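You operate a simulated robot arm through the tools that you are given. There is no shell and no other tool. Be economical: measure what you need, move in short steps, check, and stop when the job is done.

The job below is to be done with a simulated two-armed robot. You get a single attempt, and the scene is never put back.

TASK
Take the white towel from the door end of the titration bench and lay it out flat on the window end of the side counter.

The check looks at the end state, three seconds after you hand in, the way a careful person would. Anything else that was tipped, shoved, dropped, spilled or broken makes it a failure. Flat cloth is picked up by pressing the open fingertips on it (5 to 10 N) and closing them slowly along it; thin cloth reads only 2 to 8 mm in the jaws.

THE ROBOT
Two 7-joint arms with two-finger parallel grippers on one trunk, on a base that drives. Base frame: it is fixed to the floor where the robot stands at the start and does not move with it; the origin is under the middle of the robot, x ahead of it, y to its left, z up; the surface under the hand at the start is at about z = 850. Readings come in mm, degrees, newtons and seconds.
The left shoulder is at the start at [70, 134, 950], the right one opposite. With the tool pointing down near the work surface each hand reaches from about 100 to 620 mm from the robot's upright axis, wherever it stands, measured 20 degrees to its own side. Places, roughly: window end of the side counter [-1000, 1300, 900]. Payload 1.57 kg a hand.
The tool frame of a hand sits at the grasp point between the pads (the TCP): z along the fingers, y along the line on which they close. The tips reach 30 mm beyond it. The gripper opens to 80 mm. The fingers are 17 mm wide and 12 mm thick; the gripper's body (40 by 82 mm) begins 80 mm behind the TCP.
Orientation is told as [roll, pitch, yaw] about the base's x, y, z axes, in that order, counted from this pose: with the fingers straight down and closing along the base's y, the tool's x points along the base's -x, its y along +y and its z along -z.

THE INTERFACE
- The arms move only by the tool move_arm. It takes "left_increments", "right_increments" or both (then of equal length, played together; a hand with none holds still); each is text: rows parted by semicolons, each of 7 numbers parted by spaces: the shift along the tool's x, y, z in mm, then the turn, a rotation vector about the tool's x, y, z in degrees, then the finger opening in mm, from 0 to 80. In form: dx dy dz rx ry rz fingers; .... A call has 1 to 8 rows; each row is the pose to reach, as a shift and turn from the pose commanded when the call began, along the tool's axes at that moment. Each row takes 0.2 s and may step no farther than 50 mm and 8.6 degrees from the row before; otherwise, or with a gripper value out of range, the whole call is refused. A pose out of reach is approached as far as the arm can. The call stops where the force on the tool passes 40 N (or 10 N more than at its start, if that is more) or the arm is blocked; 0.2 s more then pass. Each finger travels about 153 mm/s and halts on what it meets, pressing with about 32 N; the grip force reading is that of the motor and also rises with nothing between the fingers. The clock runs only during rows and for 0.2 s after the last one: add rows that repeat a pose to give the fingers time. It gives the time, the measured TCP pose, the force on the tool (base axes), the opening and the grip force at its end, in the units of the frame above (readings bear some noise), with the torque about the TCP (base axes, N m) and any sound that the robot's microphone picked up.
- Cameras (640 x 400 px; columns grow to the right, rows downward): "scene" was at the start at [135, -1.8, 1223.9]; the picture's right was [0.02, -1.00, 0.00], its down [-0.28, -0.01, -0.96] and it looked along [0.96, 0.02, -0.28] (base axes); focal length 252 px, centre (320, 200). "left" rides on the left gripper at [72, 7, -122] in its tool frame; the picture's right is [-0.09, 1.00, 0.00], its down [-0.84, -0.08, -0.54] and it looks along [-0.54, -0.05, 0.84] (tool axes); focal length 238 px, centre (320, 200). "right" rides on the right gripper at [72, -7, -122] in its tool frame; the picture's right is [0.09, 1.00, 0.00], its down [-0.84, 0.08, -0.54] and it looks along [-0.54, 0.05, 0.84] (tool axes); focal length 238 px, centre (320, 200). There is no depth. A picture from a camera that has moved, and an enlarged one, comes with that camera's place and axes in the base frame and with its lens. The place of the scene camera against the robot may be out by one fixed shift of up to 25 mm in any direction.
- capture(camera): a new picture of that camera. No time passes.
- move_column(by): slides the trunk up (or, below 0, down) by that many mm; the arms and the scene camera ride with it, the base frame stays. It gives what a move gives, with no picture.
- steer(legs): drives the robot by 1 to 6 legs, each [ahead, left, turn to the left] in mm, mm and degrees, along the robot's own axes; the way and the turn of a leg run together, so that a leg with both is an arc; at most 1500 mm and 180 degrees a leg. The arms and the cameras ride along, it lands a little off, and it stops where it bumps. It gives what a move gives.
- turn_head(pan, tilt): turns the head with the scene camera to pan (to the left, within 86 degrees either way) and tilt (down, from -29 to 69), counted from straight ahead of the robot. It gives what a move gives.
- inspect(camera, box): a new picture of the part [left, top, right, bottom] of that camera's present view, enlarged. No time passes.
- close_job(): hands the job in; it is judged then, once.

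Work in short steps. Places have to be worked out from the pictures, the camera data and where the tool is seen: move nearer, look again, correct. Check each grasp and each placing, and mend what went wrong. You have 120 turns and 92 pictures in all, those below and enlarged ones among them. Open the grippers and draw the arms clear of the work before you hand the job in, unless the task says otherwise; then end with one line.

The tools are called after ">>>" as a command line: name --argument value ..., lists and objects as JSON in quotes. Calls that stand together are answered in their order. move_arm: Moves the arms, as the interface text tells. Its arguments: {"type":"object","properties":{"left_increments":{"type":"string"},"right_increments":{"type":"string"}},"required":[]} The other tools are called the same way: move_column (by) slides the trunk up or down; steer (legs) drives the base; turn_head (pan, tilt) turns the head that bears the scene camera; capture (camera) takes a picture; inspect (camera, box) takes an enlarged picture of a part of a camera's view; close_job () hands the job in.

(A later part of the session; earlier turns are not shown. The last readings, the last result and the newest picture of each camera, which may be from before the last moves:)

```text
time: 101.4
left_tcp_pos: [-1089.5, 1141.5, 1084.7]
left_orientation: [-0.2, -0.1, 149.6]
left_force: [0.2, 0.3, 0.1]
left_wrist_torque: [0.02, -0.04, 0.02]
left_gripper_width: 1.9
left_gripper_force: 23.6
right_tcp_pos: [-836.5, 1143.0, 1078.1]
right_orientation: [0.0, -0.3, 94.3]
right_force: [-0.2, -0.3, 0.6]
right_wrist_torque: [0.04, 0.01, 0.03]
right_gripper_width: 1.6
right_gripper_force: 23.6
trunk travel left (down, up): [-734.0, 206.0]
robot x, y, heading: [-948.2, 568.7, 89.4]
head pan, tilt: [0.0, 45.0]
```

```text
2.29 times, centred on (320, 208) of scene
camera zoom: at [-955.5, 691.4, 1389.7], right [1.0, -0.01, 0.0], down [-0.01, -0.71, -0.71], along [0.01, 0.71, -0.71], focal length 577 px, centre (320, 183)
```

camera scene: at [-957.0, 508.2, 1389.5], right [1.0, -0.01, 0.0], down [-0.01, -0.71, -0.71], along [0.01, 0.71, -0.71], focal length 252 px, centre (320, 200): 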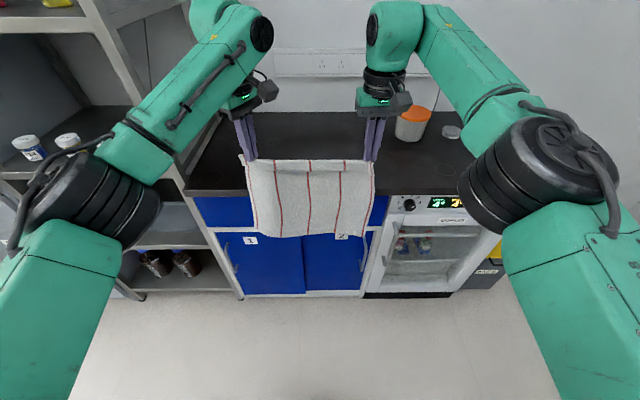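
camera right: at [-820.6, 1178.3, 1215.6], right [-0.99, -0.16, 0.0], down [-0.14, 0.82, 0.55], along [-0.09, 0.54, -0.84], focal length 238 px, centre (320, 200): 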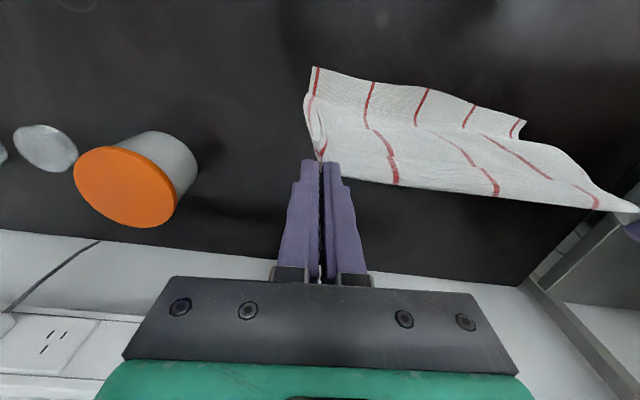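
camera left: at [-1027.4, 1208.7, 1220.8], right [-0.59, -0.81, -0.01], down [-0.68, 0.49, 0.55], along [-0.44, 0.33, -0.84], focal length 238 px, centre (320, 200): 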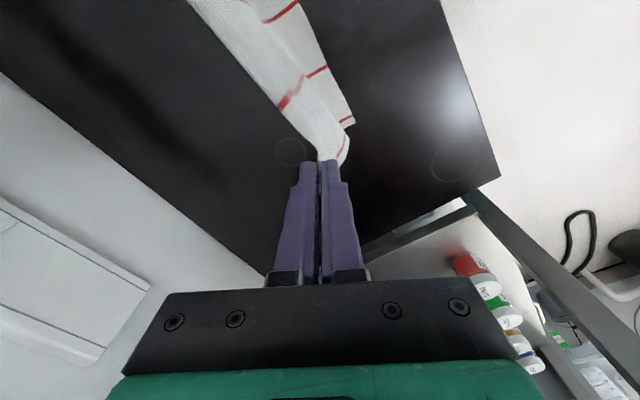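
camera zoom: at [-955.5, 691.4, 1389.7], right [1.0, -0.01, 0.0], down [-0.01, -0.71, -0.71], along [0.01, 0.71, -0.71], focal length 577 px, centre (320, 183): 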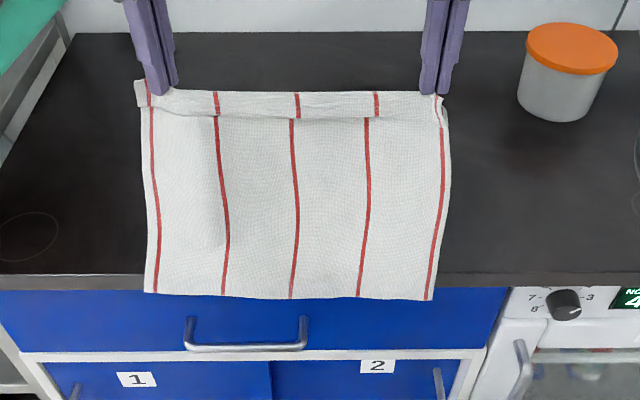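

Excellent: it's taut over the front edge. I continue: lower 60, forward 65, lower 50, forward 45.

>>> move_column --by -60

>>> steer --legs '[[65, 0, 0]]'

>>> move_column --by -50

>>> steer --legs '[[45, 0, 0]]'

>>> capture --camera "scene"

```text
time: 102.4
left_tcp_pos: [-1089.3, 1142.0, 1022.7]
left_orientation: [-0.1, -0.1, 149.6]
left_force: [-0.4, -0.3, 0.6]
left_wrist_torque: [0.03, -0.02, -0.02]
left_gripper_width: 1.8
left_gripper_force: 23.4
right_tcp_pos: [-836.3, 1144.1, 1017.8]
right_orientation: [0.0, -0.2, 94.4]
right_force: [0.1, -0.3, 0.1]
right_wrist_torque: [0.0, 0.04, 0.02]
right_gripper_width: 1.9
right_gripper_force: 22.9
trunk travel left (down, up): [-674.0, 266.0]
robot x, y, heading: [-946.2, 567.1, 89.4]
head pan, tilt: [0.0, 45.0]
```

```text
time: 103.4
left_tcp_pos: [-1088.8, 1208.4, 1023.5]
left_orientation: [-0.3, -0.1, 149.6]
left_force: [0.4, 0.0, 0.6]
left_wrist_torque: [0.0, -0.02, 0.0]
left_gripper_width: 1.7
left_gripper_force: 23.8
right_tcp_pos: [-836.0, 1209.4, 1020.6]
right_orientation: [0.0, -0.2, 94.3]
right_force: [-0.9, 0.2, 0.0]
right_wrist_torque: [-0.06, -0.02, 0.07]
right_gripper_width: 1.5
right_gripper_force: 23.5
trunk travel left (down, up): [-674.0, 266.0]
robot x, y, heading: [-944.9, 632.2, 89.7]
head pan, tilt: [0.0, 45.0]
```

```text
time: 104.3
left_tcp_pos: [-1087.7, 1207.8, 973.7]
left_orientation: [-0.2, 0.0, 149.5]
left_force: [0.9, 0.2, 0.5]
left_wrist_torque: [-0.01, -0.02, 0.03]
left_gripper_width: 1.5
left_gripper_force: 23.8
right_tcp_pos: [-836.3, 1209.0, 968.5]
right_orientation: [-0.1, -0.4, 94.3]
right_force: [0.1, -0.7, 0.2]
right_wrist_torque: [0.01, 0.01, -0.01]
right_gripper_width: 1.7
right_gripper_force: 24.0
trunk travel left (down, up): [-624.0, 316.0]
robot x, y, heading: [-949.1, 632.2, 89.4]
head pan, tilt: [0.0, 45.0]
```

```text
time: 105.2
left_tcp_pos: [-1088.6, 1250.4, 974.2]
left_orientation: [-0.2, -0.2, 149.5]
left_force: [0.1, 0.2, -0.6]
left_wrist_torque: [0.02, 0.01, 0.01]
left_gripper_width: 2.0
left_gripper_force: 23.8
right_tcp_pos: [-835.0, 1252.3, 969.3]
right_orientation: [0.0, -0.4, 94.3]
right_force: [-0.7, 0.2, 1.6]
right_wrist_torque: [0.01, 0.01, 0.02]
right_gripper_width: 1.7
right_gripper_force: 22.9
trunk travel left (down, up): [-624.0, 316.0]
robot x, y, heading: [-946.8, 674.8, 89.6]
head pan, tilt: [0.0, 45.0]
```

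```text
32 pictures are left
camera scene: at [-954.6, 801.4, 1279.8], right [1.0, -0.01, 0.0], down [-0.01, -0.71, -0.71], along [0.01, 0.71, -0.71], focal length 252 px, centre (320, 200)
```

scene: 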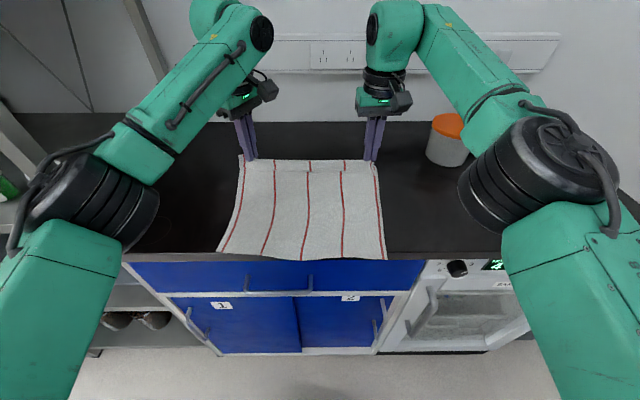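

Lovely and taut, bottom at the counter edge. Forward 55 more, then lower 25.

>>> steer --legs '[[55, 0, 0]]'

>>> move_column --by -25

>>> steer --legs '[[20, 0, 0]]'

>>> inspect --camera "scene" --box '[180, 130, 460, 305]'

```text
time: 106.2
left_tcp_pos: [-1088.1, 1304.8, 974.9]
left_orientation: [-0.2, -0.1, 149.5]
left_force: [0.6, -1.1, 0.5]
left_wrist_torque: [0.05, 0.01, 0.01]
left_gripper_width: 1.6
left_gripper_force: 23.7
right_tcp_pos: [-835.0, 1306.3, 970.7]
right_orientation: [0.0, -0.5, 94.4]
right_force: [-0.7, -0.2, 0.6]
right_wrist_torque: [-0.03, 0.04, 0.04]
right_gripper_width: 1.7
right_gripper_force: 23.3
trunk travel left (down, up): [-624.0, 316.0]
robot x, y, heading: [-949.4, 726.2, 89.1]
head pan, tilt: [0.0, 45.0]
```

```text
time: 106.9
left_tcp_pos: [-1088.2, 1307.5, 947.6]
left_orientation: [-0.1, 0.0, 149.5]
left_force: [-0.2, 0.3, 0.1]
left_wrist_torque: [0.0, -0.02, 0.01]
left_gripper_width: 1.9
left_gripper_force: 23.2
right_tcp_pos: [-834.3, 1307.3, 942.9]
right_orientation: [0.1, -0.2, 94.3]
right_force: [-0.1, 0.1, -0.3]
right_wrist_torque: [0.01, -0.02, 0.01]
right_gripper_width: 1.7
right_gripper_force: 23.2
trunk travel left (down, up): [-599.0, 341.0]
robot x, y, heading: [-946.1, 730.3, 89.6]
head pan, tilt: [0.0, 45.0]
```

```text
time: 107.7
left_tcp_pos: [-1086.6, 1324.3, 949.1]
left_orientation: [-0.4, 0.0, 149.4]
left_force: [0.7, -0.4, -0.1]
left_wrist_torque: [0.06, -0.02, 0.01]
left_gripper_width: 1.7
left_gripper_force: 23.8
right_tcp_pos: [-834.6, 1325.6, 943.8]
right_orientation: [0.0, -0.4, 94.4]
right_force: [0.2, -1.4, -0.1]
right_wrist_torque: [-0.01, -0.02, 0.03]
right_gripper_width: 1.6
right_gripper_force: 23.5
trunk travel left (down, up): [-599.0, 341.0]
robot x, y, heading: [-946.5, 748.6, 89.5]
head pan, tilt: [0.0, 45.0]
```

```text
2.29 times, centred on (320, 218) of scene
camera zoom: at [-954.0, 874.9, 1254.8], right [1.0, -0.01, 0.0], down [-0.01, -0.71, -0.71], along [0.01, 0.71, -0.71], focal length 577 px, centre (320, 160)
```

zoom: 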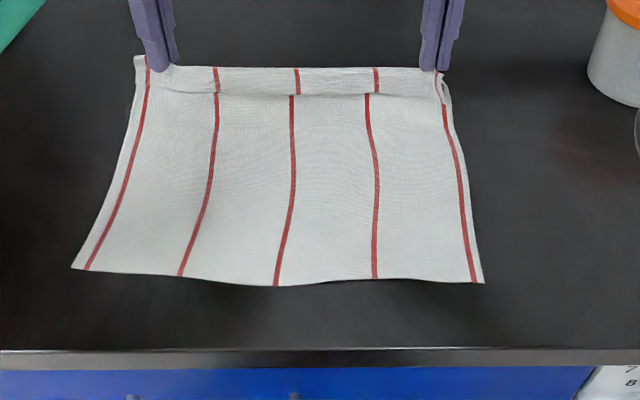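

Near edge is at y≈1112, well on the counter and straight. The far edge is held with a ~25 mm flap folded over toward me, which I'll address after release. Now I lower the hands to the counter.

>>> move_arm --left_increments "0 0 8 0 0 0 0;0 0 14 0 0 0 0;0 0 14 0 0 0 0" --right_increments "0 0 5 0 0 0 0;0 0 9 0 0 0 0;0 0 9 0 0 0 0"

>>> capture --camera "right"

>>> capture --camera "left"

```text
time: 108.5
left_tcp_pos: [-1085.7, 1327.9, 933.8]
left_orientation: [-0.3, -0.2, 149.4]
left_force: [0.0, 0.4, -0.8]
left_wrist_torque: [0.0, 0.01, -0.01]
left_gripper_width: 1.6
left_gripper_force: 23.6
right_tcp_pos: [-835.3, 1327.2, 932.6]
right_orientation: [0.1, -0.4, 94.4]
right_force: [-0.9, 0.6, -0.6]
right_wrist_torque: [0.01, 0.01, 0.02]
right_gripper_width: 1.5
right_gripper_force: 23.3
trunk travel left (down, up): [-599.0, 341.0]
robot x, y, heading: [-947.6, 747.4, 89.3]
head pan, tilt: [0.0, 45.0]
```

```text
30 pictures are left
camera right: at [-823.1, 1254.7, 1053.8], right [-0.99, -0.17, 0.0], down [-0.14, 0.83, 0.55], along [-0.09, 0.54, -0.84], focal length 238 px, centre (320, 200)
```

right: 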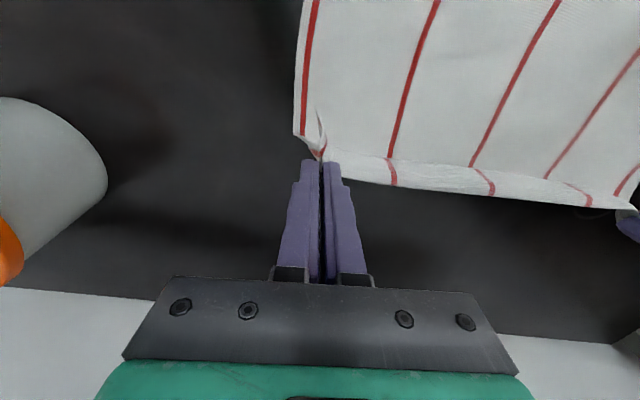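

```text
29 pictures are left
camera left: at [-1028.9, 1284.4, 1054.5], right [-0.59, -0.81, 0.0], down [-0.68, 0.49, 0.54], along [-0.44, 0.32, -0.84], focal length 238 px, centre (320, 200)
```

left: 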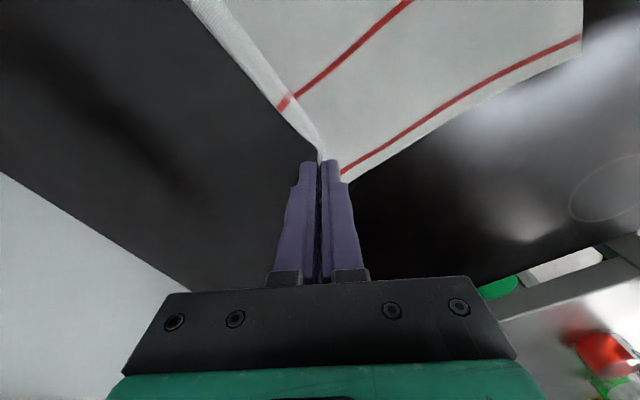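

The flap side faces me, so laying the cloth far-to-near would leave it flat. The hanging length is now known (~217 mm), so I'll try that again: lift, go in as deep as possible, let the cloth settle, then start moving back just before contact so the bottom trails toward the wall.

>>> move_column --by 250

>>> steer --legs '[[38, 0, 0]]'

>>> move_column --by -20

>>> move_arm --left_increments "0 0 0 0 0 0 0;0 0 0 0 0 0 0;0 0 0 0 0 0 0;0 0 0 0 0 0 0;0 0 0 0 0 0 0;0 0 0 0 0 0 0;0 0 0 0 0 0 0;0 0 0 0 0 0 0"

>>> inspect --camera "scene" --box '[180, 130, 460, 305]'

```text
time: 111.1
left_tcp_pos: [-1086.5, 1327.2, 1184.4]
left_orientation: [-0.3, 0.0, 149.3]
left_force: [0.3, 0.5, 0.4]
left_wrist_torque: [0.01, 0.01, -0.02]
left_gripper_width: 1.8
left_gripper_force: 23.9
right_tcp_pos: [-834.7, 1327.4, 1183.6]
right_orientation: [0.1, -0.3, 94.3]
right_force: [-0.1, -0.2, 0.0]
right_wrist_torque: [0.02, 0.01, -0.01]
right_gripper_width: 1.8
right_gripper_force: 23.0
trunk travel left (down, up): [-849.0, 91.0]
robot x, y, heading: [-947.4, 746.1, 89.6]
head pan, tilt: [0.0, 45.0]
```

```text
time: 111.9
left_tcp_pos: [-1086.3, 1355.6, 1188.4]
left_orientation: [-0.5, -0.3, 149.3]
left_force: [-0.6, -0.7, 0.5]
left_wrist_torque: [0.04, 0.01, -0.02]
left_gripper_width: 1.6
left_gripper_force: 23.8
right_tcp_pos: [-834.4, 1355.2, 1188.7]
right_orientation: [0.0, -0.7, 94.3]
right_force: [-1.1, -0.8, 0.7]
right_wrist_torque: [0.07, 0.01, 0.02]
right_gripper_width: 1.3
right_gripper_force: 23.1
trunk travel left (down, up): [-849.0, 91.0]
robot x, y, heading: [-948.9, 787.8, 89.4]
head pan, tilt: [0.0, 45.0]
```

```text
time: 112.6
left_tcp_pos: [-1086.5, 1360.5, 1165.3]
left_orientation: [-0.5, -0.1, 149.4]
left_force: [-0.2, 0.8, -0.2]
left_wrist_torque: [0.0, -0.02, -0.03]
left_gripper_width: 1.6
left_gripper_force: 23.4
right_tcp_pos: [-834.4, 1361.4, 1164.7]
right_orientation: [0.1, -0.4, 94.3]
right_force: [-0.1, 0.4, -1.4]
right_wrist_torque: [0.05, 0.02, 0.02]
right_gripper_width: 1.4
right_gripper_force: 23.6
trunk travel left (down, up): [-829.0, 111.0]
robot x, y, heading: [-943.6, 787.1, 89.6]
head pan, tilt: [0.0, 45.0]
```

```text
time: 114.4
left_tcp_pos: [-1086.3, 1362.7, 1165.1]
left_orientation: [-0.2, -0.1, 149.4]
left_force: [0.4, 0.9, 0.6]
left_wrist_torque: [0.01, -0.01, 0.01]
left_gripper_width: 1.6
left_gripper_force: 23.9
right_tcp_pos: [-834.1, 1362.8, 1163.6]
right_orientation: [0.1, -0.4, 94.3]
right_force: [-0.6, -0.5, 0.4]
right_wrist_torque: [0.01, 0.04, 0.04]
right_gripper_width: 1.8
right_gripper_force: 22.5
trunk travel left (down, up): [-829.0, 111.0]
robot x, y, heading: [-945.7, 783.5, 89.6]
head pan, tilt: [0.0, 45.0]
```

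```text
2.29 times, centred on (320, 218) of scene
camera zoom: at [-953.6, 913.1, 1484.4], right [1.0, -0.01, 0.0], down [-0.01, -0.71, -0.71], along [0.01, 0.71, -0.71], focal length 577 px, centre (320, 160)
```

zoom: 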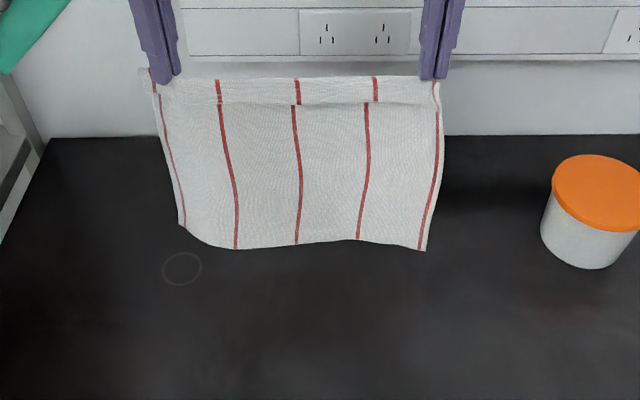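

Hands at y≈1362 and the cloth is still. I raise 15 mm, settle, then play the down-and-back sweep with more back than down.

>>> move_arm --left_increments "0 0 -15 0 0 0 0;0 0 -15 0 0 0 0;0 0 -15 0 0 0 0;0 0 -15 0 0 0 0;0 0 -15 0 0 0 0" --right_increments "0 0 -15 0 0 0 0;0 0 -15 0 0 0 0;0 0 -15 0 0 0 0;0 0 -15 0 0 0 0;0 0 -15 0 0 0 0"

>>> move_arm --left_increments "10 17 10 0 0 0 0;23 39 25 0 0 0 0;36 60 40 0 0 0 0;48 82 55 0 0 0 0;61 103 72 0 0 0 0;74 125 92 0 0 0 0;87 146 114 0 0 0 0;99 168 138 0 0 0 0" --right_increments "20 1 10 0 0 0 0;45 3 25 0 0 0 0;70 5 40 0 0 0 0;95 7 55 0 0 0 0;120 9 72 0 0 0 0;145 11 92 0 0 0 0;169 12 114 0 0 0 0;194 14 138 0 0 0 0"

>>> inspect --camera "scene" --box '[180, 150, 460, 325]'

```text
time: 115.6
left_tcp_pos: [-1086.8, 1360.8, 1178.5]
left_orientation: [-0.2, -0.1, 149.4]
left_force: [0.0, 0.6, 0.5]
left_wrist_torque: [-0.01, -0.04, -0.03]
left_gripper_width: 1.7
left_gripper_force: 23.8
right_tcp_pos: [-834.0, 1363.3, 1179.0]
right_orientation: [0.1, -0.2, 94.4]
right_force: [-0.5, -0.7, -0.4]
right_wrist_torque: [0.0, 0.01, 0.02]
right_gripper_width: 1.4
right_gripper_force: 23.9
trunk travel left (down, up): [-829.0, 111.0]
robot x, y, heading: [-947.0, 786.6, 89.6]
head pan, tilt: [0.0, 45.0]
```

```text
time: 117.4
left_tcp_pos: [-1084.7, 1167.5, 1042.4]
left_orientation: [-0.4, -0.1, 149.4]
left_force: [0.2, 1.1, 0.2]
left_wrist_torque: [0.03, 0.0, 0.02]
left_gripper_width: 1.6
left_gripper_force: 23.4
right_tcp_pos: [-836.5, 1164.3, 1039.6]
right_orientation: [0.1, -0.4, 94.3]
right_force: [-0.1, 0.0, 0.5]
right_wrist_torque: [0.02, 0.01, 0.0]
right_gripper_width: 2.0
right_gripper_force: 23.6
trunk travel left (down, up): [-829.0, 111.0]
robot x, y, heading: [-942.8, 785.1, 89.7]
head pan, tilt: [0.0, 45.0]
```

```text
2.29 times, centred on (320, 238) of scene
camera zoom: at [-953.9, 911.1, 1484.7], right [1.0, -0.01, 0.0], down [-0.01, -0.71, -0.71], along [0.01, 0.71, -0.71], focal length 577 px, centre (320, 114)
```

zoom: 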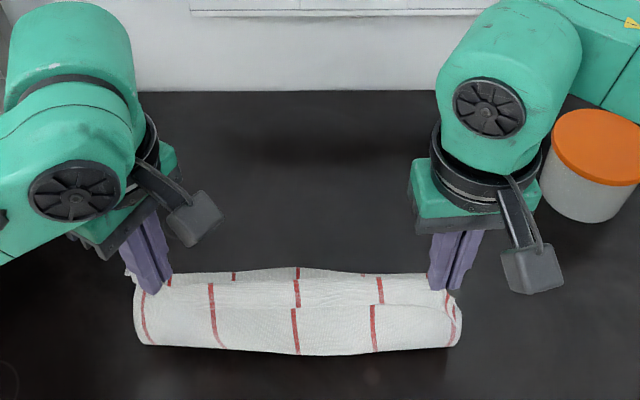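

The cloth trails correctly now, but slid ~100 mm, so it would end too near the front edge. I lift, return and repeat with slightly less backward motion per drop.

>>> move_arm --left_increments "0 0 -40 0 0 0 0;0 0 -80 0 0 0 0;0 0 -120 0 0 0 0;-20 -34 -140 0 0 0 0;-40 -68 -140 0 0 0 0;-60 -102 -140 0 0 0 0;-80 -135 -140 0 0 0 0;-99 -168 -138 0 0 0 0" --right_increments "0 0 -40 0 0 0 0;0 0 -80 0 0 0 0;0 0 -120 0 0 0 0;-39 -3 -140 0 0 0 0;-78 -6 -140 0 0 0 0;-117 -9 -140 0 0 0 0;-156 -11 -140 0 0 0 0;-194 -14 -138 0 0 0 0"

>>> move_arm --left_increments "0 0 0 0 0 0 0;0 0 0 0 0 0 0;0 0 0 0 0 0 0;0 0 0 0 0 0 0;0 0 0 0 0 0 0;0 0 0 0 0 0 0;0 0 0 0 0 0 0;0 0 0 0 0 0 0"

>>> move_arm --left_increments "10 17 14 0 0 0 0;21 36 32 0 0 0 0;33 55 50 0 0 0 0;44 74 70 0 0 0 0;55 93 91 0 0 0 0;66 112 113 0 0 0 0;77 131 136 0 0 0 0;88 148 158 0 0 0 0" --right_increments "20 1 14 0 0 0 0;42 3 32 0 0 0 0;64 5 50 0 0 0 0;86 6 70 0 0 0 0;108 8 91 0 0 0 0;130 9 113 0 0 0 0;152 11 136 0 0 0 0;172 12 158 0 0 0 0"

>>> inspect --camera "scene" --box '[180, 150, 460, 325]'

```text
time: 119.2
left_tcp_pos: [-1085.3, 1364.0, 1180.0]
left_orientation: [-0.2, -0.1, 149.3]
left_force: [0.1, 0.2, 0.2]
left_wrist_torque: [-0.02, -0.03, 0.01]
left_gripper_width: 1.9
left_gripper_force: 23.7
right_tcp_pos: [-834.8, 1366.3, 1177.9]
right_orientation: [0.0, -0.4, 94.4]
right_force: [0.0, 0.8, -0.1]
right_wrist_torque: [0.01, -0.02, 0.0]
right_gripper_width: 1.7
right_gripper_force: 22.9
trunk travel left (down, up): [-829.0, 111.0]
robot x, y, heading: [-944.8, 785.2, 89.4]
head pan, tilt: [0.0, 45.0]
```

```text
time: 121.0
left_tcp_pos: [-1085.1, 1361.0, 1179.6]
left_orientation: [-0.3, -0.1, 149.4]
left_force: [-0.1, 0.9, 0.1]
left_wrist_torque: [0.03, -0.01, 0.0]
left_gripper_width: 1.7
left_gripper_force: 23.6
right_tcp_pos: [-832.2, 1363.3, 1178.1]
right_orientation: [0.2, -0.5, 94.2]
right_force: [-0.7, 0.0, -0.3]
right_wrist_torque: [0.01, -0.01, 0.0]
right_gripper_width: 1.8
right_gripper_force: 22.8
trunk travel left (down, up): [-829.0, 111.0]
robot x, y, heading: [-945.6, 786.8, 89.4]
head pan, tilt: [0.0, 45.0]
```

```text
time: 122.8
left_tcp_pos: [-1084.8, 1188.6, 1022.4]
left_orientation: [-0.4, 0.0, 149.4]
left_force: [0.5, 0.2, -1.0]
left_wrist_torque: [0.02, -0.01, -0.01]
left_gripper_width: 1.7
left_gripper_force: 23.5
right_tcp_pos: [-832.8, 1187.7, 1021.2]
right_orientation: [0.2, -0.3, 94.2]
right_force: [-0.4, 0.3, -0.4]
right_wrist_torque: [0.02, -0.02, 0.0]
right_gripper_width: 1.3
right_gripper_force: 23.1
trunk travel left (down, up): [-829.0, 111.0]
robot x, y, heading: [-946.5, 787.2, 89.2]
head pan, tilt: [0.0, 45.0]
```

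```text
2.29 times, centred on (320, 238) of scene
camera zoom: at [-953.3, 911.7, 1484.6], right [1.0, -0.01, 0.0], down [-0.01, -0.71, -0.71], along [0.01, 0.71, -0.71], focal length 577 px, centre (320, 114)
```

zoom: 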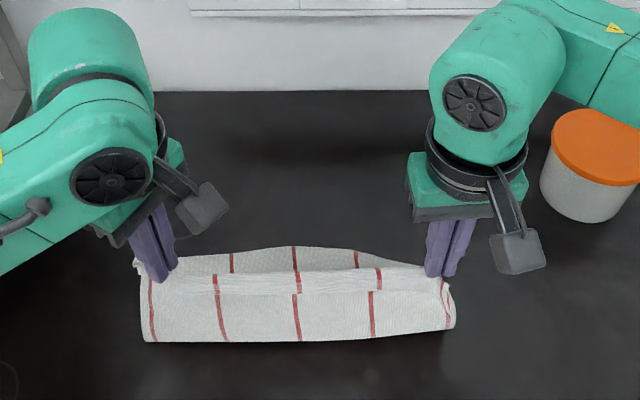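

Tail now lies neatly behind the hands (back edge at y≈1278). I finish the sweep; if it ends slightly near the front edge, I'll afterwards slide it deeper by pressing near the far edge.

>>> move_arm --left_increments "9 15 14 0 0 0 0;18 31 28 0 0 0 0;27 46 42 0 0 0 0;37 62 56 0 0 0 0;46 77 69 0 0 0 0;54 91 79 0 0 0 0;60 101 85 0 0 0 0;60 101 85 0 0 0 0" --right_increments "18 1 14 0 0 0 0;36 3 28 0 0 0 0;54 4 42 0 0 0 0;72 5 56 0 0 0 0;90 7 69 0 0 0 0;106 8 79 0 0 0 0;117 9 85 0 0 0 0;117 9 85 0 0 0 0"

>>> capture --camera "scene"

```text
time: 124.6
left_tcp_pos: [-1085.5, 1075.6, 932.0]
left_orientation: [-0.3, -0.2, 149.3]
left_force: [-1.0, 0.3, 0.7]
left_wrist_torque: [0.02, 0.0, 0.05]
left_gripper_width: 1.2
left_gripper_force: 23.2
left hand out of reach, approached as far as the arm can: row 7, 8
right_tcp_pos: [-834.5, 1074.5, 932.9]
right_orientation: [0.0, -0.3, 94.4]
right_force: [-0.8, -0.4, 0.2]
right_wrist_torque: [-0.02, -0.01, 0.02]
right_gripper_width: 1.9
right_gripper_force: 23.3
trunk travel left (down, up): [-829.0, 111.0]
robot x, y, heading: [-946.7, 781.2, 89.4]
head pan, tilt: [0.0, 45.0]
```

```text
25 pictures are left
camera scene: at [-954.1, 913.7, 1484.4], right [1.0, -0.01, 0.0], down [-0.01, -0.71, -0.71], along [0.01, 0.71, -0.71], focal length 252 px, centre (320, 200)
```

scene: 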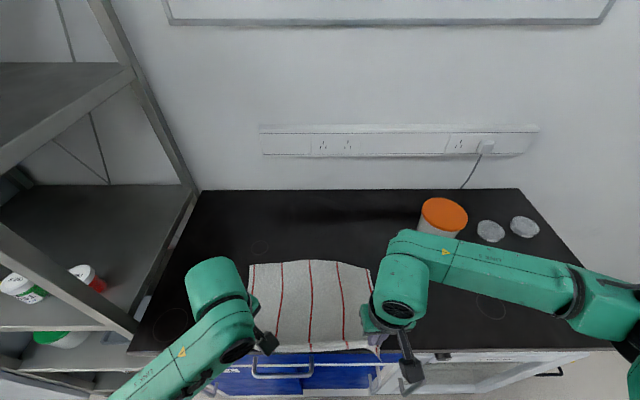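

>>> inspect --camera "scene" --box '[220, 245, 420, 370]'

>>> capture --camera "right"

>>> capture --camera "left"

```text
3.20 times, centred on (320, 308) of scene
camera zoom: at [-954.1, 913.7, 1484.4], right [1.0, -0.01, 0.0], down [-0.01, -0.71, -0.71], along [0.01, 0.71, -0.71], focal length 807 px, centre (320, -144)
```

zoom: 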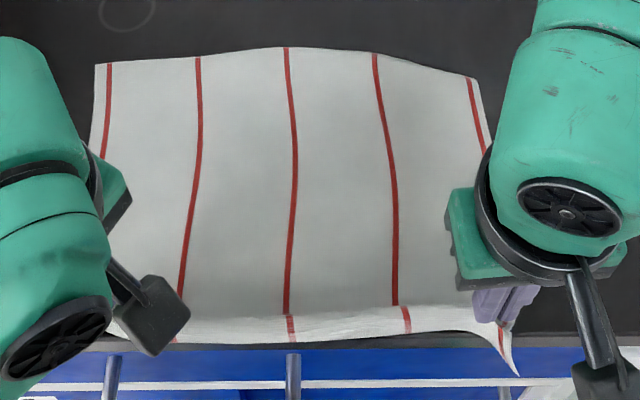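

```text
23 pictures are left
camera right: at [-822.7, 1002.0, 1053.5], right [-0.99, -0.17, 0.0], down [-0.14, 0.83, 0.55], along [-0.09, 0.54, -0.84], focal length 238 px, centre (320, 200)
```

right: 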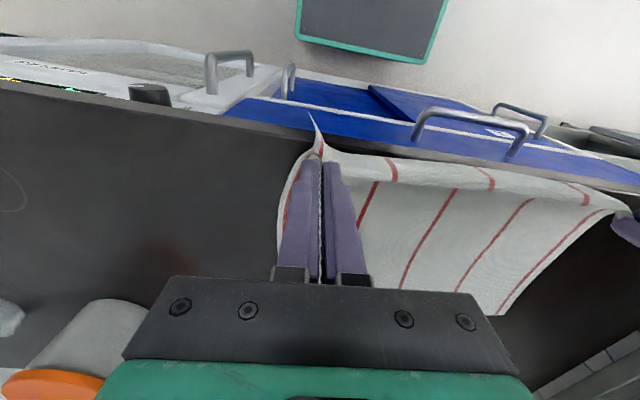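

```text
22 pictures are left
camera left: at [-1026.8, 1033.9, 1053.1], right [-0.59, -0.81, 0.0], down [-0.68, 0.49, 0.54], along [-0.44, 0.32, -0.84], focal length 238 px, centre (320, 200)
```

left: 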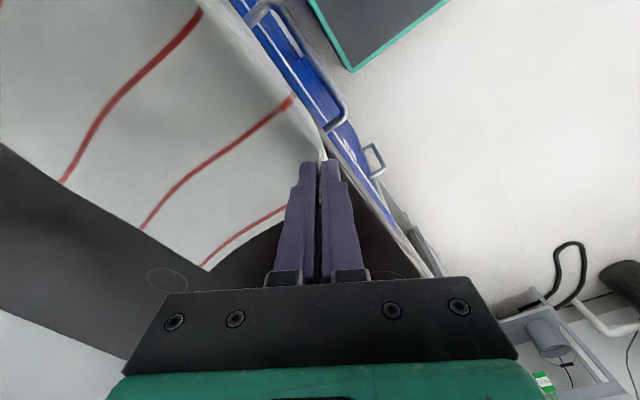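

Laid flat, with only the held near hem just at the front edge. Before releasing I try to untwist the wrists to the pick-up angle so that opening spreads the gathered fold back out.

>>> move_arm --left_increments "0 0 0 0 0 -4 0;0 0 0 0 0 -8 0;0 0 0 0 0 -12 0;0 0 0 0 0 -15 0" --right_increments "0 0 0 0 0 -6 0;0 0 0 0 0 -12 0;0 0 0 0 0 -18 0;0 0 0 0 0 -24 0"

```text
time: 125.6
left_tcp_pos: [-1084.3, 1076.3, 931.9]
left_orientation: [-0.3, 0.0, 164.4]
left_force: [-1.2, 0.1, -0.8]
left_wrist_torque: [-0.03, 0.01, -0.04]
left_gripper_width: 1.4
left_gripper_force: 24.1
right_tcp_pos: [-833.7, 1074.5, 933.9]
right_orientation: [-0.1, -0.3, 118.4]
right_force: [-0.7, 1.2, -0.2]
right_wrist_torque: [-0.03, 0.01, -0.03]
right_gripper_width: 1.5
right_gripper_force: 23.1
trunk travel left (down, up): [-829.0, 111.0]
robot x, y, heading: [-946.7, 784.9, 89.8]
head pan, tilt: [0.0, 45.0]
```

Works without trouble. I turn the right 22° more and press both tips lightly on the counter.

>>> move_arm --left_increments "0 0 0 0 0 0 0;0 0 1 0 0 0 0;0 0 2 0 0 0 0;0 0 2 0 0 0 0;0 0 2 0 0 0 0" --right_increments "0 0 0 0 0 -7 0;0 0 1 0 0 -14 0;0 0 2 0 0 -22 0;0 0 4 0 0 -22 0;0 0 4 0 0 -22 0"

```text
time: 126.8
left_tcp_pos: [-1085.2, 1076.6, 930.7]
left_orientation: [-0.3, 0.0, 164.4]
left_force: [0.3, -0.8, 0.5]
left_wrist_torque: [0.0, -0.03, -0.01]
left_gripper_width: 1.7
left_gripper_force: 23.4
right_tcp_pos: [-834.2, 1076.6, 931.2]
right_orientation: [-0.2, -0.3, 140.3]
right_force: [-0.1, -0.4, 0.6]
right_wrist_torque: [0.0, 0.03, 0.01]
right_gripper_width: 1.7
right_gripper_force: 23.4
trunk travel left (down, up): [-829.0, 111.0]
robot x, y, heading: [-949.5, 785.0, 89.3]
head pan, tilt: [0.0, 45.0]
```

>>> move_arm --left_increments "0 0 2 0 0 0 0;0 0 3 0 0 0 0;0 0 3 0 0 0 0" --right_increments "0 0 2 0 0 0 0;0 0 3 0 0 0 0;0 0 3 0 0 0 0"

```text
time: 127.6
left_tcp_pos: [-1085.1, 1077.0, 927.6]
left_orientation: [-0.3, 0.0, 164.4]
left_force: [-0.5, 0.8, -1.0]
left_wrist_torque: [0.0, -0.02, -0.02]
left_gripper_width: 1.7
left_gripper_force: 23.9
right_tcp_pos: [-834.4, 1073.4, 928.1]
right_orientation: [0.0, -0.1, 140.4]
right_force: [0.2, -0.2, 0.5]
right_wrist_torque: [0.02, 0.03, 0.01]
right_gripper_width: 1.7
right_gripper_force: 23.6
trunk travel left (down, up): [-829.0, 111.0]
robot x, y, heading: [-946.0, 790.2, 89.5]
head pan, tilt: [0.0, 45.0]
```

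Still free (counter lower than 898). I keep lowering; the move stops itself well before harm, and I check forces.

>>> move_arm --left_increments "0 0 2 0 0 0 0;0 0 4 0 0 0 0;0 0 4 0 0 0 0" --right_increments "0 0 2 0 0 0 0;0 0 4 0 0 0 0;0 0 4 0 0 0 0"

>>> move_arm --left_increments "0 0 1 0 0 0 0;0 0 3 0 0 0 0;0 0 3 0 0 0 0" --right_increments "0 0 1 0 0 0 0;0 0 3 0 0 0 0;0 0 3 0 0 0 0"

```text
time: 128.4
left_tcp_pos: [-1085.4, 1076.2, 922.5]
left_orientation: [-0.3, 0.0, 164.4]
left_force: [0.6, -0.4, 0.2]
left_wrist_torque: [0.02, -0.02, 0.01]
left_gripper_width: 1.9
left_gripper_force: 24.2
right_tcp_pos: [-832.6, 1074.4, 921.6]
right_orientation: [-0.2, -0.2, 140.3]
right_force: [-1.2, -0.1, 0.3]
right_wrist_torque: [0.01, 0.04, -0.01]
right_gripper_width: 1.7
right_gripper_force: 23.7
trunk travel left (down, up): [-829.0, 111.0]
robot x, y, heading: [-945.8, 787.3, 89.7]
head pan, tilt: [0.0, 45.0]
```

```text
time: 129.2
left_tcp_pos: [-1084.6, 1077.0, 919.2]
left_orientation: [-0.3, 0.0, 164.4]
left_force: [0.8, 0.0, -0.8]
left_wrist_torque: [0.01, 0.03, -0.01]
left_gripper_width: 1.7
left_gripper_force: 23.4
right_tcp_pos: [-833.4, 1074.7, 919.9]
right_orientation: [-0.2, -0.2, 140.2]
right_force: [0.4, 0.2, 1.2]
right_wrist_torque: [-0.03, 0.04, -0.03]
right_gripper_width: 1.7
right_gripper_force: 22.9
trunk travel left (down, up): [-829.0, 111.0]
robot x, y, heading: [-947.1, 781.6, 89.8]
head pan, tilt: [0.0, 45.0]
```

Still no contact, so the counter is lower than told; I check the tip/edge relation before going further.

>>> capture --camera "right"

>>> inspect --camera "scene" --box '[220, 245, 420, 370]'

```text
21 pictures are left
camera right: at [-774.6, 1032.2, 1041.0], right [-0.57, -0.82, 0.0], down [-0.69, 0.47, 0.55], along [-0.45, 0.31, -0.84], focal length 238 px, centre (320, 200)
```

right: 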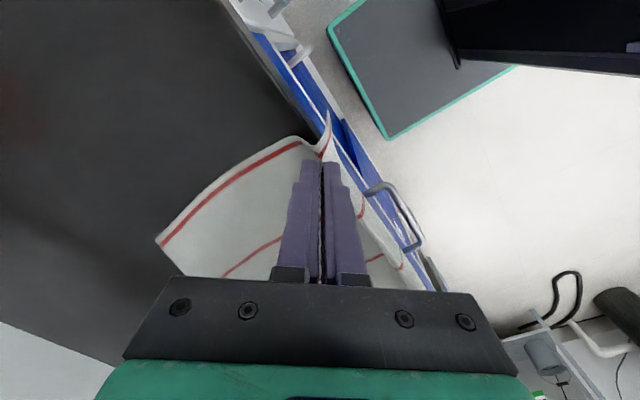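

```text
3.20 times, centred on (320, 308) of scene
camera zoom: at [-953.6, 912.9, 1484.5], right [1.0, -0.01, 0.0], down [-0.01, -0.71, -0.71], along [0.01, 0.71, -0.71], focal length 807 px, centre (320, -144)
```

zoom: 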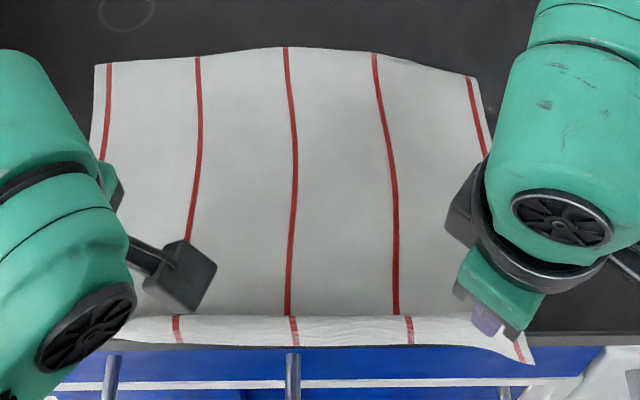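

The counter top works out at z≈868 with its front edge at y≈1067, so the held hem is right above the edge. Most of the cloth lies flat behind it. I release here, rise, then slide the cloth deeper from its far side.

>>> move_arm --left_increments "0 0 0 0 0 0 10;0 0 0 0 0 0 25;0 0 0 0 0 0 40;0 0 0 0 0 0 40;0 0 -30 0 0 0 40;0 0 -70 0 0 0 40;0 0 -110 0 0 0 40;0 0 -120 0 0 0 40" --right_increments "0 0 0 0 0 0 10;0 0 0 0 0 0 25;0 0 0 0 0 0 40;0 0 0 0 0 0 40;0 0 -30 0 0 0 40;0 0 -70 0 0 0 40;0 0 -110 0 0 0 40;0 0 -120 0 0 0 40"

>>> capture --camera "scene"

```text
time: 131.0
left_tcp_pos: [-1083.9, 1097.6, 958.9]
left_orientation: [-0.2, 0.0, 164.4]
left_force: [-0.1, -0.6, -0.1]
left_wrist_torque: [-0.03, 0.03, 0.0]
left_gripper_width: 39.9
left_gripper_force: 0.1
left hand out of reach, approached as far as the arm can: row 5, 6, 7, 8
right_tcp_pos: [-832.6, 1073.4, 1039.9]
right_orientation: [-0.1, -0.2, 140.3]
right_force: [0.0, 1.0, 0.5]
right_wrist_torque: [-0.01, 0.02, -0.01]
right_gripper_width: 40.0
right_gripper_force: 0.1
trunk travel left (down, up): [-829.0, 111.0]
robot x, y, heading: [-946.0, 787.7, 89.5]
head pan, tilt: [0.0, 45.0]
```

```text
19 pictures are left
camera scene: at [-953.8, 914.0, 1484.3], right [1.0, -0.01, 0.0], down [-0.01, -0.71, -0.71], along [0.01, 0.71, -0.71], focal length 252 px, centre (320, 200)
```

scene: 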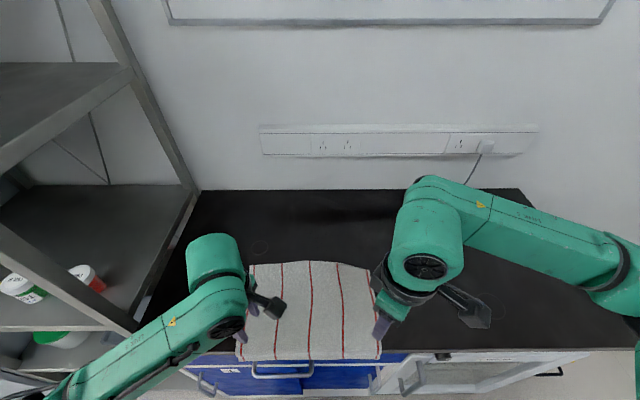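

Released cleanly. The near hem hangs a little over the front edge. I raise the hands forward to above the far part of the cloth, fingers closed, to press and slide it ~100 mm deeper.

>>> move_arm --left_increments "0 -20 -20 0 0 2 40;-1 -40 -40 0 0 4 40;-2 -60 -60 0 0 6 40;-3 -82 -80 0 0 8 20;-4 -105 -100 0 0 10 0;-6 -128 -100 0 0 13 0;-7 -151 -100 0 0 15 0;-7 -151 -100 0 0 15 0" --right_increments "-18 -15 -5 0 0 7 40;-36 -32 -10 0 0 14 40;-54 -48 -20 0 0 21 40;-73 -64 -20 0 0 28 20;-92 -80 -20 0 0 35 0;-112 -98 -20 0 0 42 0;-131 -115 -20 0 0 45 0;-131 -115 -20 0 0 45 0"

>>> move_column --by -110

>>> capture --camera "scene"

```text
time: 132.8
left_tcp_pos: [-1053.7, 1236.3, 1061.1]
left_orientation: [-0.2, 0.0, 149.2]
left_force: [-0.1, -0.4, 0.0]
left_wrist_torque: [0.03, -0.02, -0.01]
left_gripper_width: 0.2
left_gripper_force: 21.2
right_tcp_pos: [-861.5, 1247.2, 1062.1]
right_orientation: [0.1, -0.4, 95.3]
right_force: [-0.5, 0.4, -1.0]
right_wrist_torque: [0.03, 0.0, -0.01]
right_gripper_width: 0.2
right_gripper_force: 20.9
trunk travel left (down, up): [-829.0, 111.0]
robot x, y, heading: [-945.0, 787.5, 89.3]
head pan, tilt: [0.0, 45.0]
```

```text
time: 134.2
left_tcp_pos: [-1053.9, 1238.9, 951.1]
left_orientation: [-0.3, -0.1, 149.3]
left_force: [-0.3, -0.2, -0.9]
left_wrist_torque: [0.0, 0.01, -0.02]
left_gripper_width: 0.0
left_gripper_force: 21.2
right_tcp_pos: [-861.8, 1248.1, 951.5]
right_orientation: [0.0, -0.3, 95.4]
right_force: [0.0, 0.1, -0.6]
right_wrist_torque: [-0.01, -0.05, -0.04]
right_gripper_width: 0.2
right_gripper_force: 21.6
trunk travel left (down, up): [-719.0, 221.0]
robot x, y, heading: [-946.1, 783.2, 89.7]
head pan, tilt: [0.0, 45.0]
```

```text
18 pictures are left
camera scene: at [-953.6, 912.9, 1374.5], right [1.0, -0.01, 0.0], down [-0.01, -0.71, -0.71], along [0.01, 0.71, -0.71], focal length 252 px, centre (320, 200)
```

scene: 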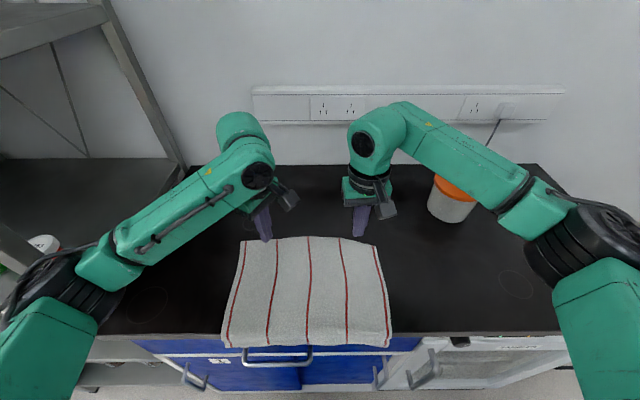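

The cloth lies flat with ~60 mm hanging over the front edge; its far edge is at y≈1285. Fingertips are above it at y≈1240; I lower onto it.

>>> move_arm --left_increments "0 0 20 0 0 0 0;0 0 38 0 0 0 0;0 0 44 0 0 0 0;0 0 44 0 0 0 0" --right_increments "0 0 20 0 0 0 0;0 0 38 0 0 0 0;0 0 44 0 0 0 0;0 0 44 0 0 0 0"

>>> move_arm --left_increments "0 0 2 0 0 0 0;0 0 4 0 0 0 0;0 0 6 0 0 0 0;0 0 6 0 0 0 0" --right_increments "0 0 2 0 0 0 0;0 0 4 0 0 0 0;0 0 6 0 0 0 0;0 0 6 0 0 0 0"

```text
time: 135.2
left_tcp_pos: [-1055.7, 1238.9, 907.4]
left_orientation: [-0.3, -0.1, 149.5]
left_force: [0.7, 0.2, 0.4]
left_wrist_torque: [-0.02, 0.02, 0.0]
left_gripper_width: 0.1
left_gripper_force: 21.0
right_tcp_pos: [-861.0, 1248.5, 908.2]
right_orientation: [0.0, -0.4, 95.3]
right_force: [-0.1, 0.1, 0.6]
right_wrist_torque: [-0.02, 0.01, -0.03]
right_gripper_width: 0.1
right_gripper_force: 21.6
trunk travel left (down, up): [-719.0, 221.0]
robot x, y, heading: [-946.0, 787.7, 89.3]
head pan, tilt: [0.0, 45.0]
```

```text
time: 136.2
left_tcp_pos: [-1052.9, 1237.7, 901.0]
left_orientation: [-0.3, -0.2, 149.4]
left_force: [0.8, 1.0, -0.3]
left_wrist_torque: [0.03, 0.0, -0.03]
left_gripper_width: 0.0
left_gripper_force: 20.9
right_tcp_pos: [-862.3, 1248.9, 901.7]
right_orientation: [0.1, -0.2, 95.3]
right_force: [-0.1, 0.1, 0.2]
right_wrist_torque: [-0.02, -0.02, 0.03]
right_gripper_width: 0.2
right_gripper_force: 21.1
trunk travel left (down, up): [-719.0, 221.0]
robot x, y, heading: [-950.3, 785.1, 89.4]
head pan, tilt: [0.0, 45.0]
```

>>> move_arm --left_increments "0 0 2 0 0 0 0;0 0 4 0 0 0 0;0 0 6 0 0 0 0;0 0 7 0 0 0 0;0 0 7 0 0 0 0" --right_increments "0 0 2 0 0 0 0;0 0 4 0 0 0 0;0 0 6 0 0 0 0;0 0 7 0 0 0 0;0 0 7 0 0 0 0"

>>> capture --camera "right"

```text
time: 137.4
left_tcp_pos: [-1055.8, 1237.8, 893.3]
left_orientation: [-0.3, 0.0, 149.4]
left_force: [1.0, 0.8, 0.6]
left_wrist_torque: [0.01, -0.03, -0.01]
left_gripper_width: 0.0
left_gripper_force: 20.9
right_tcp_pos: [-860.6, 1249.1, 895.5]
right_orientation: [0.1, -0.2, 95.3]
right_force: [-0.5, -0.3, -0.7]
right_wrist_torque: [0.01, 0.01, -0.01]
right_gripper_width: 0.0
right_gripper_force: 21.5
trunk travel left (down, up): [-719.0, 221.0]
robot x, y, heading: [-947.7, 784.1, 89.5]
head pan, tilt: [0.0, 45.0]
```

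```text
17 pictures are left
camera right: at [-847.1, 1175.6, 1016.7], right [-0.98, -0.18, 0.0], down [-0.15, 0.82, 0.55], along [-0.1, 0.54, -0.84], focal length 238 px, centre (320, 200)
```

right: 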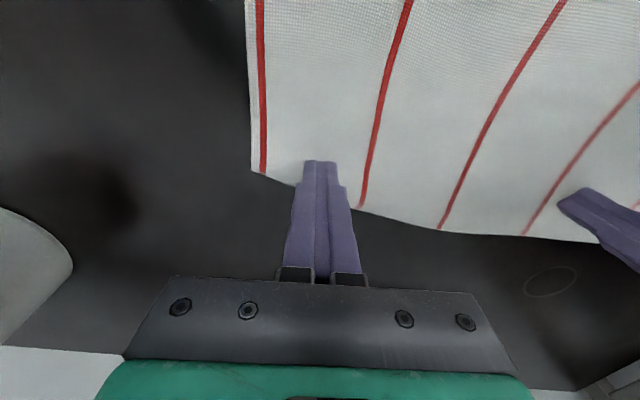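

Tips are over the cloth just inside the far edge, still above it. I lower on in small steps.

>>> move_arm --left_increments "0 0 2 0 0 0 0;0 0 4 0 0 0 0;0 0 6 0 0 0 0;0 0 6 0 0 0 0;0 0 6 0 0 0 0" --right_increments "0 0 2 0 0 0 0;0 0 4 0 0 0 0;0 0 6 0 0 0 0;0 0 6 0 0 0 0;0 0 6 0 0 0 0"

>>> move_arm --left_increments "0 0 2 0 0 0 0;0 0 4 0 0 0 0;0 0 4 0 0 0 0;0 0 4 0 0 0 0" --right_increments "0 0 2 0 0 0 0;0 0 4 0 0 0 0;0 0 4 0 0 0 0;0 0 4 0 0 0 0"

```text
time: 138.6
left_tcp_pos: [-1054.8, 1238.7, 890.7]
left_orientation: [-0.8, -0.3, 149.5]
left_force: [-4.0, 7.1, 35.1]
left_wrist_torque: [0.0, 0.14, -0.05]
left_gripper_width: 0.0
left_gripper_force: 21.4
right_tcp_pos: [-861.6, 1244.9, 891.8]
right_orientation: [0.2, -0.5, 95.3]
right_force: [1.2, -0.3, 0.2]
right_wrist_torque: [0.01, 0.01, 0.01]
right_gripper_width: 0.0
right_gripper_force: 20.9
trunk travel left (down, up): [-719.0, 221.0]
robot x, y, heading: [-948.2, 788.0, 89.6]
head pan, tilt: [0.0, 45.0]
```

```text
time: 139.1
left_tcp_pos: [-1054.6, 1239.0, 891.1]
left_orientation: [-1.2, -0.3, 149.5]
left_force: [0.0, -2.5, 12.9]
left_wrist_torque: [-0.17, 0.07, 0.0]
left_gripper_width: 0.2
left_gripper_force: 21.2
right_tcp_pos: [-862.0, 1246.7, 892.1]
right_orientation: [0.2, -0.7, 95.2]
right_force: [0.8, -1.0, 10.6]
right_wrist_torque: [-0.12, 0.02, 0.02]
right_gripper_width: 0.1
right_gripper_force: 21.3
trunk travel left (down, up): [-719.0, 221.0]
robot x, y, heading: [-949.1, 785.3, 89.5]
head pan, tilt: [0.0, 45.0]
stopped in row 2 (left hand): the force on the tool passed its limit at 48 N (the readings are from after the stop); the commanded pose is now the measured one
```

Contact with ~11–13 N on each (counter+cloth at z≈861). Now I slide both hands slowly +y, watching forces.

>>> move_arm --left_increments "-4 -7 0 0 0 0 0;-8 -13 0 0 0 0 0;-12 -20 0 0 0 0 0;-16 -27 0 0 0 0 0;-20 -34 0 0 0 0 0;-24 -41 0 0 0 0 0;-28 -48 0 0 0 0 0;-30 -52 0 0 0 0 0" --right_increments "-8 -1 0 0 0 0 0;-16 -1 0 0 0 0 0;-24 -2 0 0 0 0 0;-32 -3 0 0 0 0 0;-40 -4 0 0 0 0 0;-48 -4 0 0 0 0 0;-56 -5 0 0 0 0 0;-60 -5 0 0 0 0 0"

>>> capture --camera "scene"

```text
time: 140.8
left_tcp_pos: [-1055.7, 1299.2, 891.3]
left_orientation: [-1.1, -0.4, 149.7]
left_force: [-1.7, -4.8, 22.7]
left_wrist_torque: [-0.31, 0.07, -0.02]
left_gripper_width: 0.2
left_gripper_force: 21.1
right_tcp_pos: [-859.9, 1303.2, 889.8]
right_orientation: [0.1, -0.7, 95.3]
right_force: [0.7, -0.4, 2.1]
right_wrist_torque: [-0.02, 0.0, -0.02]
right_gripper_width: 0.0
right_gripper_force: 21.4
trunk travel left (down, up): [-719.0, 221.0]
robot x, y, heading: [-945.1, 784.6, 89.4]
head pan, tilt: [0.0, 45.0]
```

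```text
16 pictures are left
camera scene: at [-953.0, 907.1, 1375.1], right [1.0, -0.01, 0.0], down [-0.01, -0.7, -0.71], along [0.01, 0.71, -0.7], focal length 252 px, centre (320, 200)
```

scene: 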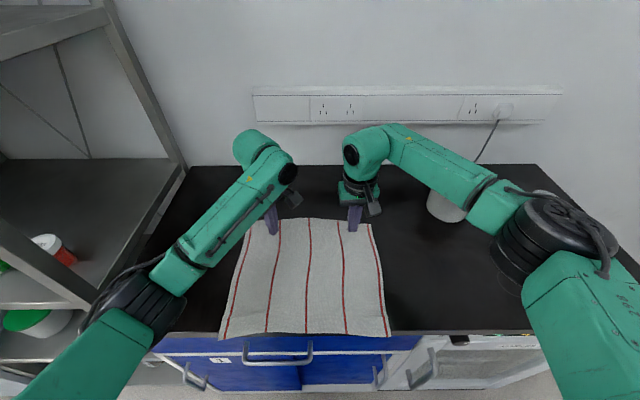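

The cloth slid with the fingers by ~60 mm. The right forearm is getting near the pot, so I raise the trunk 40 mm (lifting hands off), lower the arms again to press, which keeps the forearm higher; the earlier contact height is known (TCP ≈891).

>>> move_column --by 40

>>> move_arm --left_increments "0 0 15 0 0 0 0;0 0 30 0 0 0 0;0 0 36 0 0 0 0;0 0 38 0 0 0 0;0 0 38 0 0 0 0" --right_increments "0 0 15 0 0 0 0;0 0 30 0 0 0 0;0 0 37 0 0 0 0;0 0 40 0 0 0 0;0 0 40 0 0 0 0"

>>> capture --camera "right"

```text
time: 141.7
left_tcp_pos: [-1055.5, 1303.8, 927.1]
left_orientation: [-0.7, -0.2, 149.6]
left_force: [0.9, 0.4, -0.2]
left_wrist_torque: [-0.02, 0.02, -0.01]
left_gripper_width: 0.0
left_gripper_force: 21.3
right_tcp_pos: [-861.6, 1308.8, 928.1]
right_orientation: [0.1, -0.4, 95.3]
right_force: [0.2, 0.0, -0.1]
right_wrist_torque: [-0.05, 0.04, -0.02]
right_gripper_width: 0.0
right_gripper_force: 21.4
trunk travel left (down, up): [-759.0, 181.0]
robot x, y, heading: [-945.4, 786.3, 89.5]
head pan, tilt: [0.0, 45.0]
```

```text
time: 142.9
left_tcp_pos: [-1055.4, 1303.0, 891.4]
left_orientation: [-1.0, -0.3, 149.5]
left_force: [-0.2, 2.6, 10.8]
left_wrist_torque: [-0.03, 0.04, -0.04]
left_gripper_width: 0.0
left_gripper_force: 21.9
right_tcp_pos: [-861.9, 1307.7, 890.9]
right_orientation: [0.1, -0.4, 95.2]
right_force: [0.3, -0.1, 1.2]
right_wrist_torque: [-0.02, 0.02, -0.01]
right_gripper_width: 0.0
right_gripper_force: 21.6
trunk travel left (down, up): [-759.0, 181.0]
robot x, y, heading: [-947.1, 783.2, 89.7]
head pan, tilt: [0.0, 45.0]
```

```text
15 pictures are left
camera right: at [-848.3, 1234.6, 1011.6], right [-0.98, -0.18, 0.0], down [-0.15, 0.82, 0.55], along [-0.1, 0.54, -0.84], focal length 238 px, centre (320, 200)
```

right: 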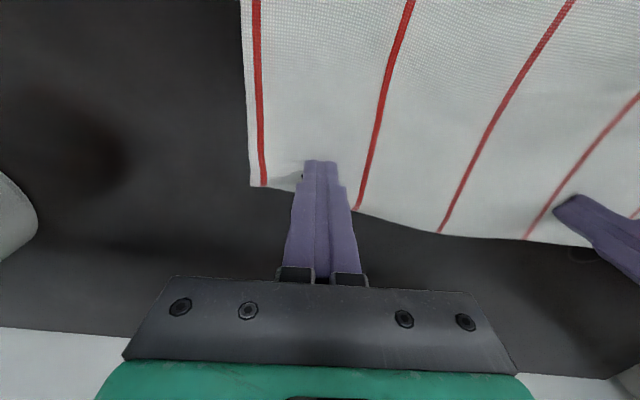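

Still good. I press the right a bit more and slide 45 mm further.

>>> move_arm --left_increments "0 0 0 0 0 0 0;-4 -6 0 0 0 0 0;-8 -13 0 0 0 0 0;-12 -19 0 0 0 0 0;-15 -26 0 0 0 0 0;-19 -32 0 0 0 0 0;-23 -39 0 0 0 0 0;-23 -39 0 0 0 0 0" --right_increments "0 0 2 0 0 0 0;-8 -1 2 0 0 0 0;-15 -1 2 0 0 0 0;-22 -2 2 0 0 0 0;-30 -3 2 0 0 0 0;-37 -3 2 0 0 0 0;-45 -4 2 0 0 0 0;-45 -4 2 0 0 0 0"

>>> inspect --camera "scene" --box '[160, 180, 560, 400]'

```text
time: 144.7
left_tcp_pos: [-1054.1, 1343.5, 893.5]
left_orientation: [-1.1, -0.4, 149.6]
left_force: [0.1, -0.1, 1.5]
left_wrist_torque: [0.01, 0.01, 0.0]
left_gripper_width: 0.3
left_gripper_force: 20.8
right_tcp_pos: [-862.9, 1348.6, 889.8]
right_orientation: [0.1, -0.7, 95.3]
right_force: [0.7, -4.7, 32.2]
right_wrist_torque: [-0.3, -0.01, 0.0]
right_gripper_width: 0.0
right_gripper_force: 21.5
trunk travel left (down, up): [-759.0, 181.0]
robot x, y, heading: [-948.4, 783.9, 89.4]
head pan, tilt: [0.0, 45.0]
```

```text
1.60 times, centred on (360, 290) of scene
camera zoom: at [-954.6, 905.2, 1415.4], right [1.0, -0.01, 0.0], down [-0.01, -0.7, -0.71], along [0.01, 0.71, -0.7], focal length 404 px, centre (256, 56)
```

zoom: 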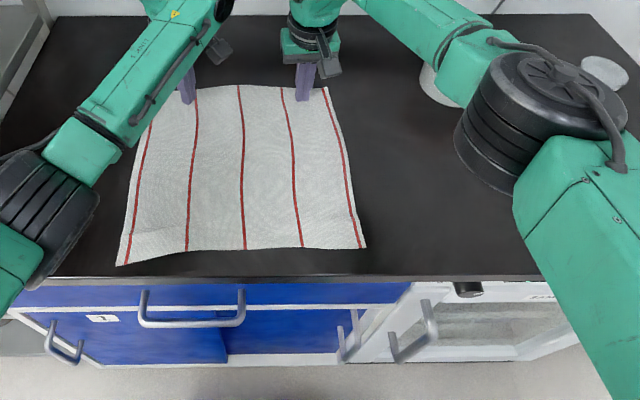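

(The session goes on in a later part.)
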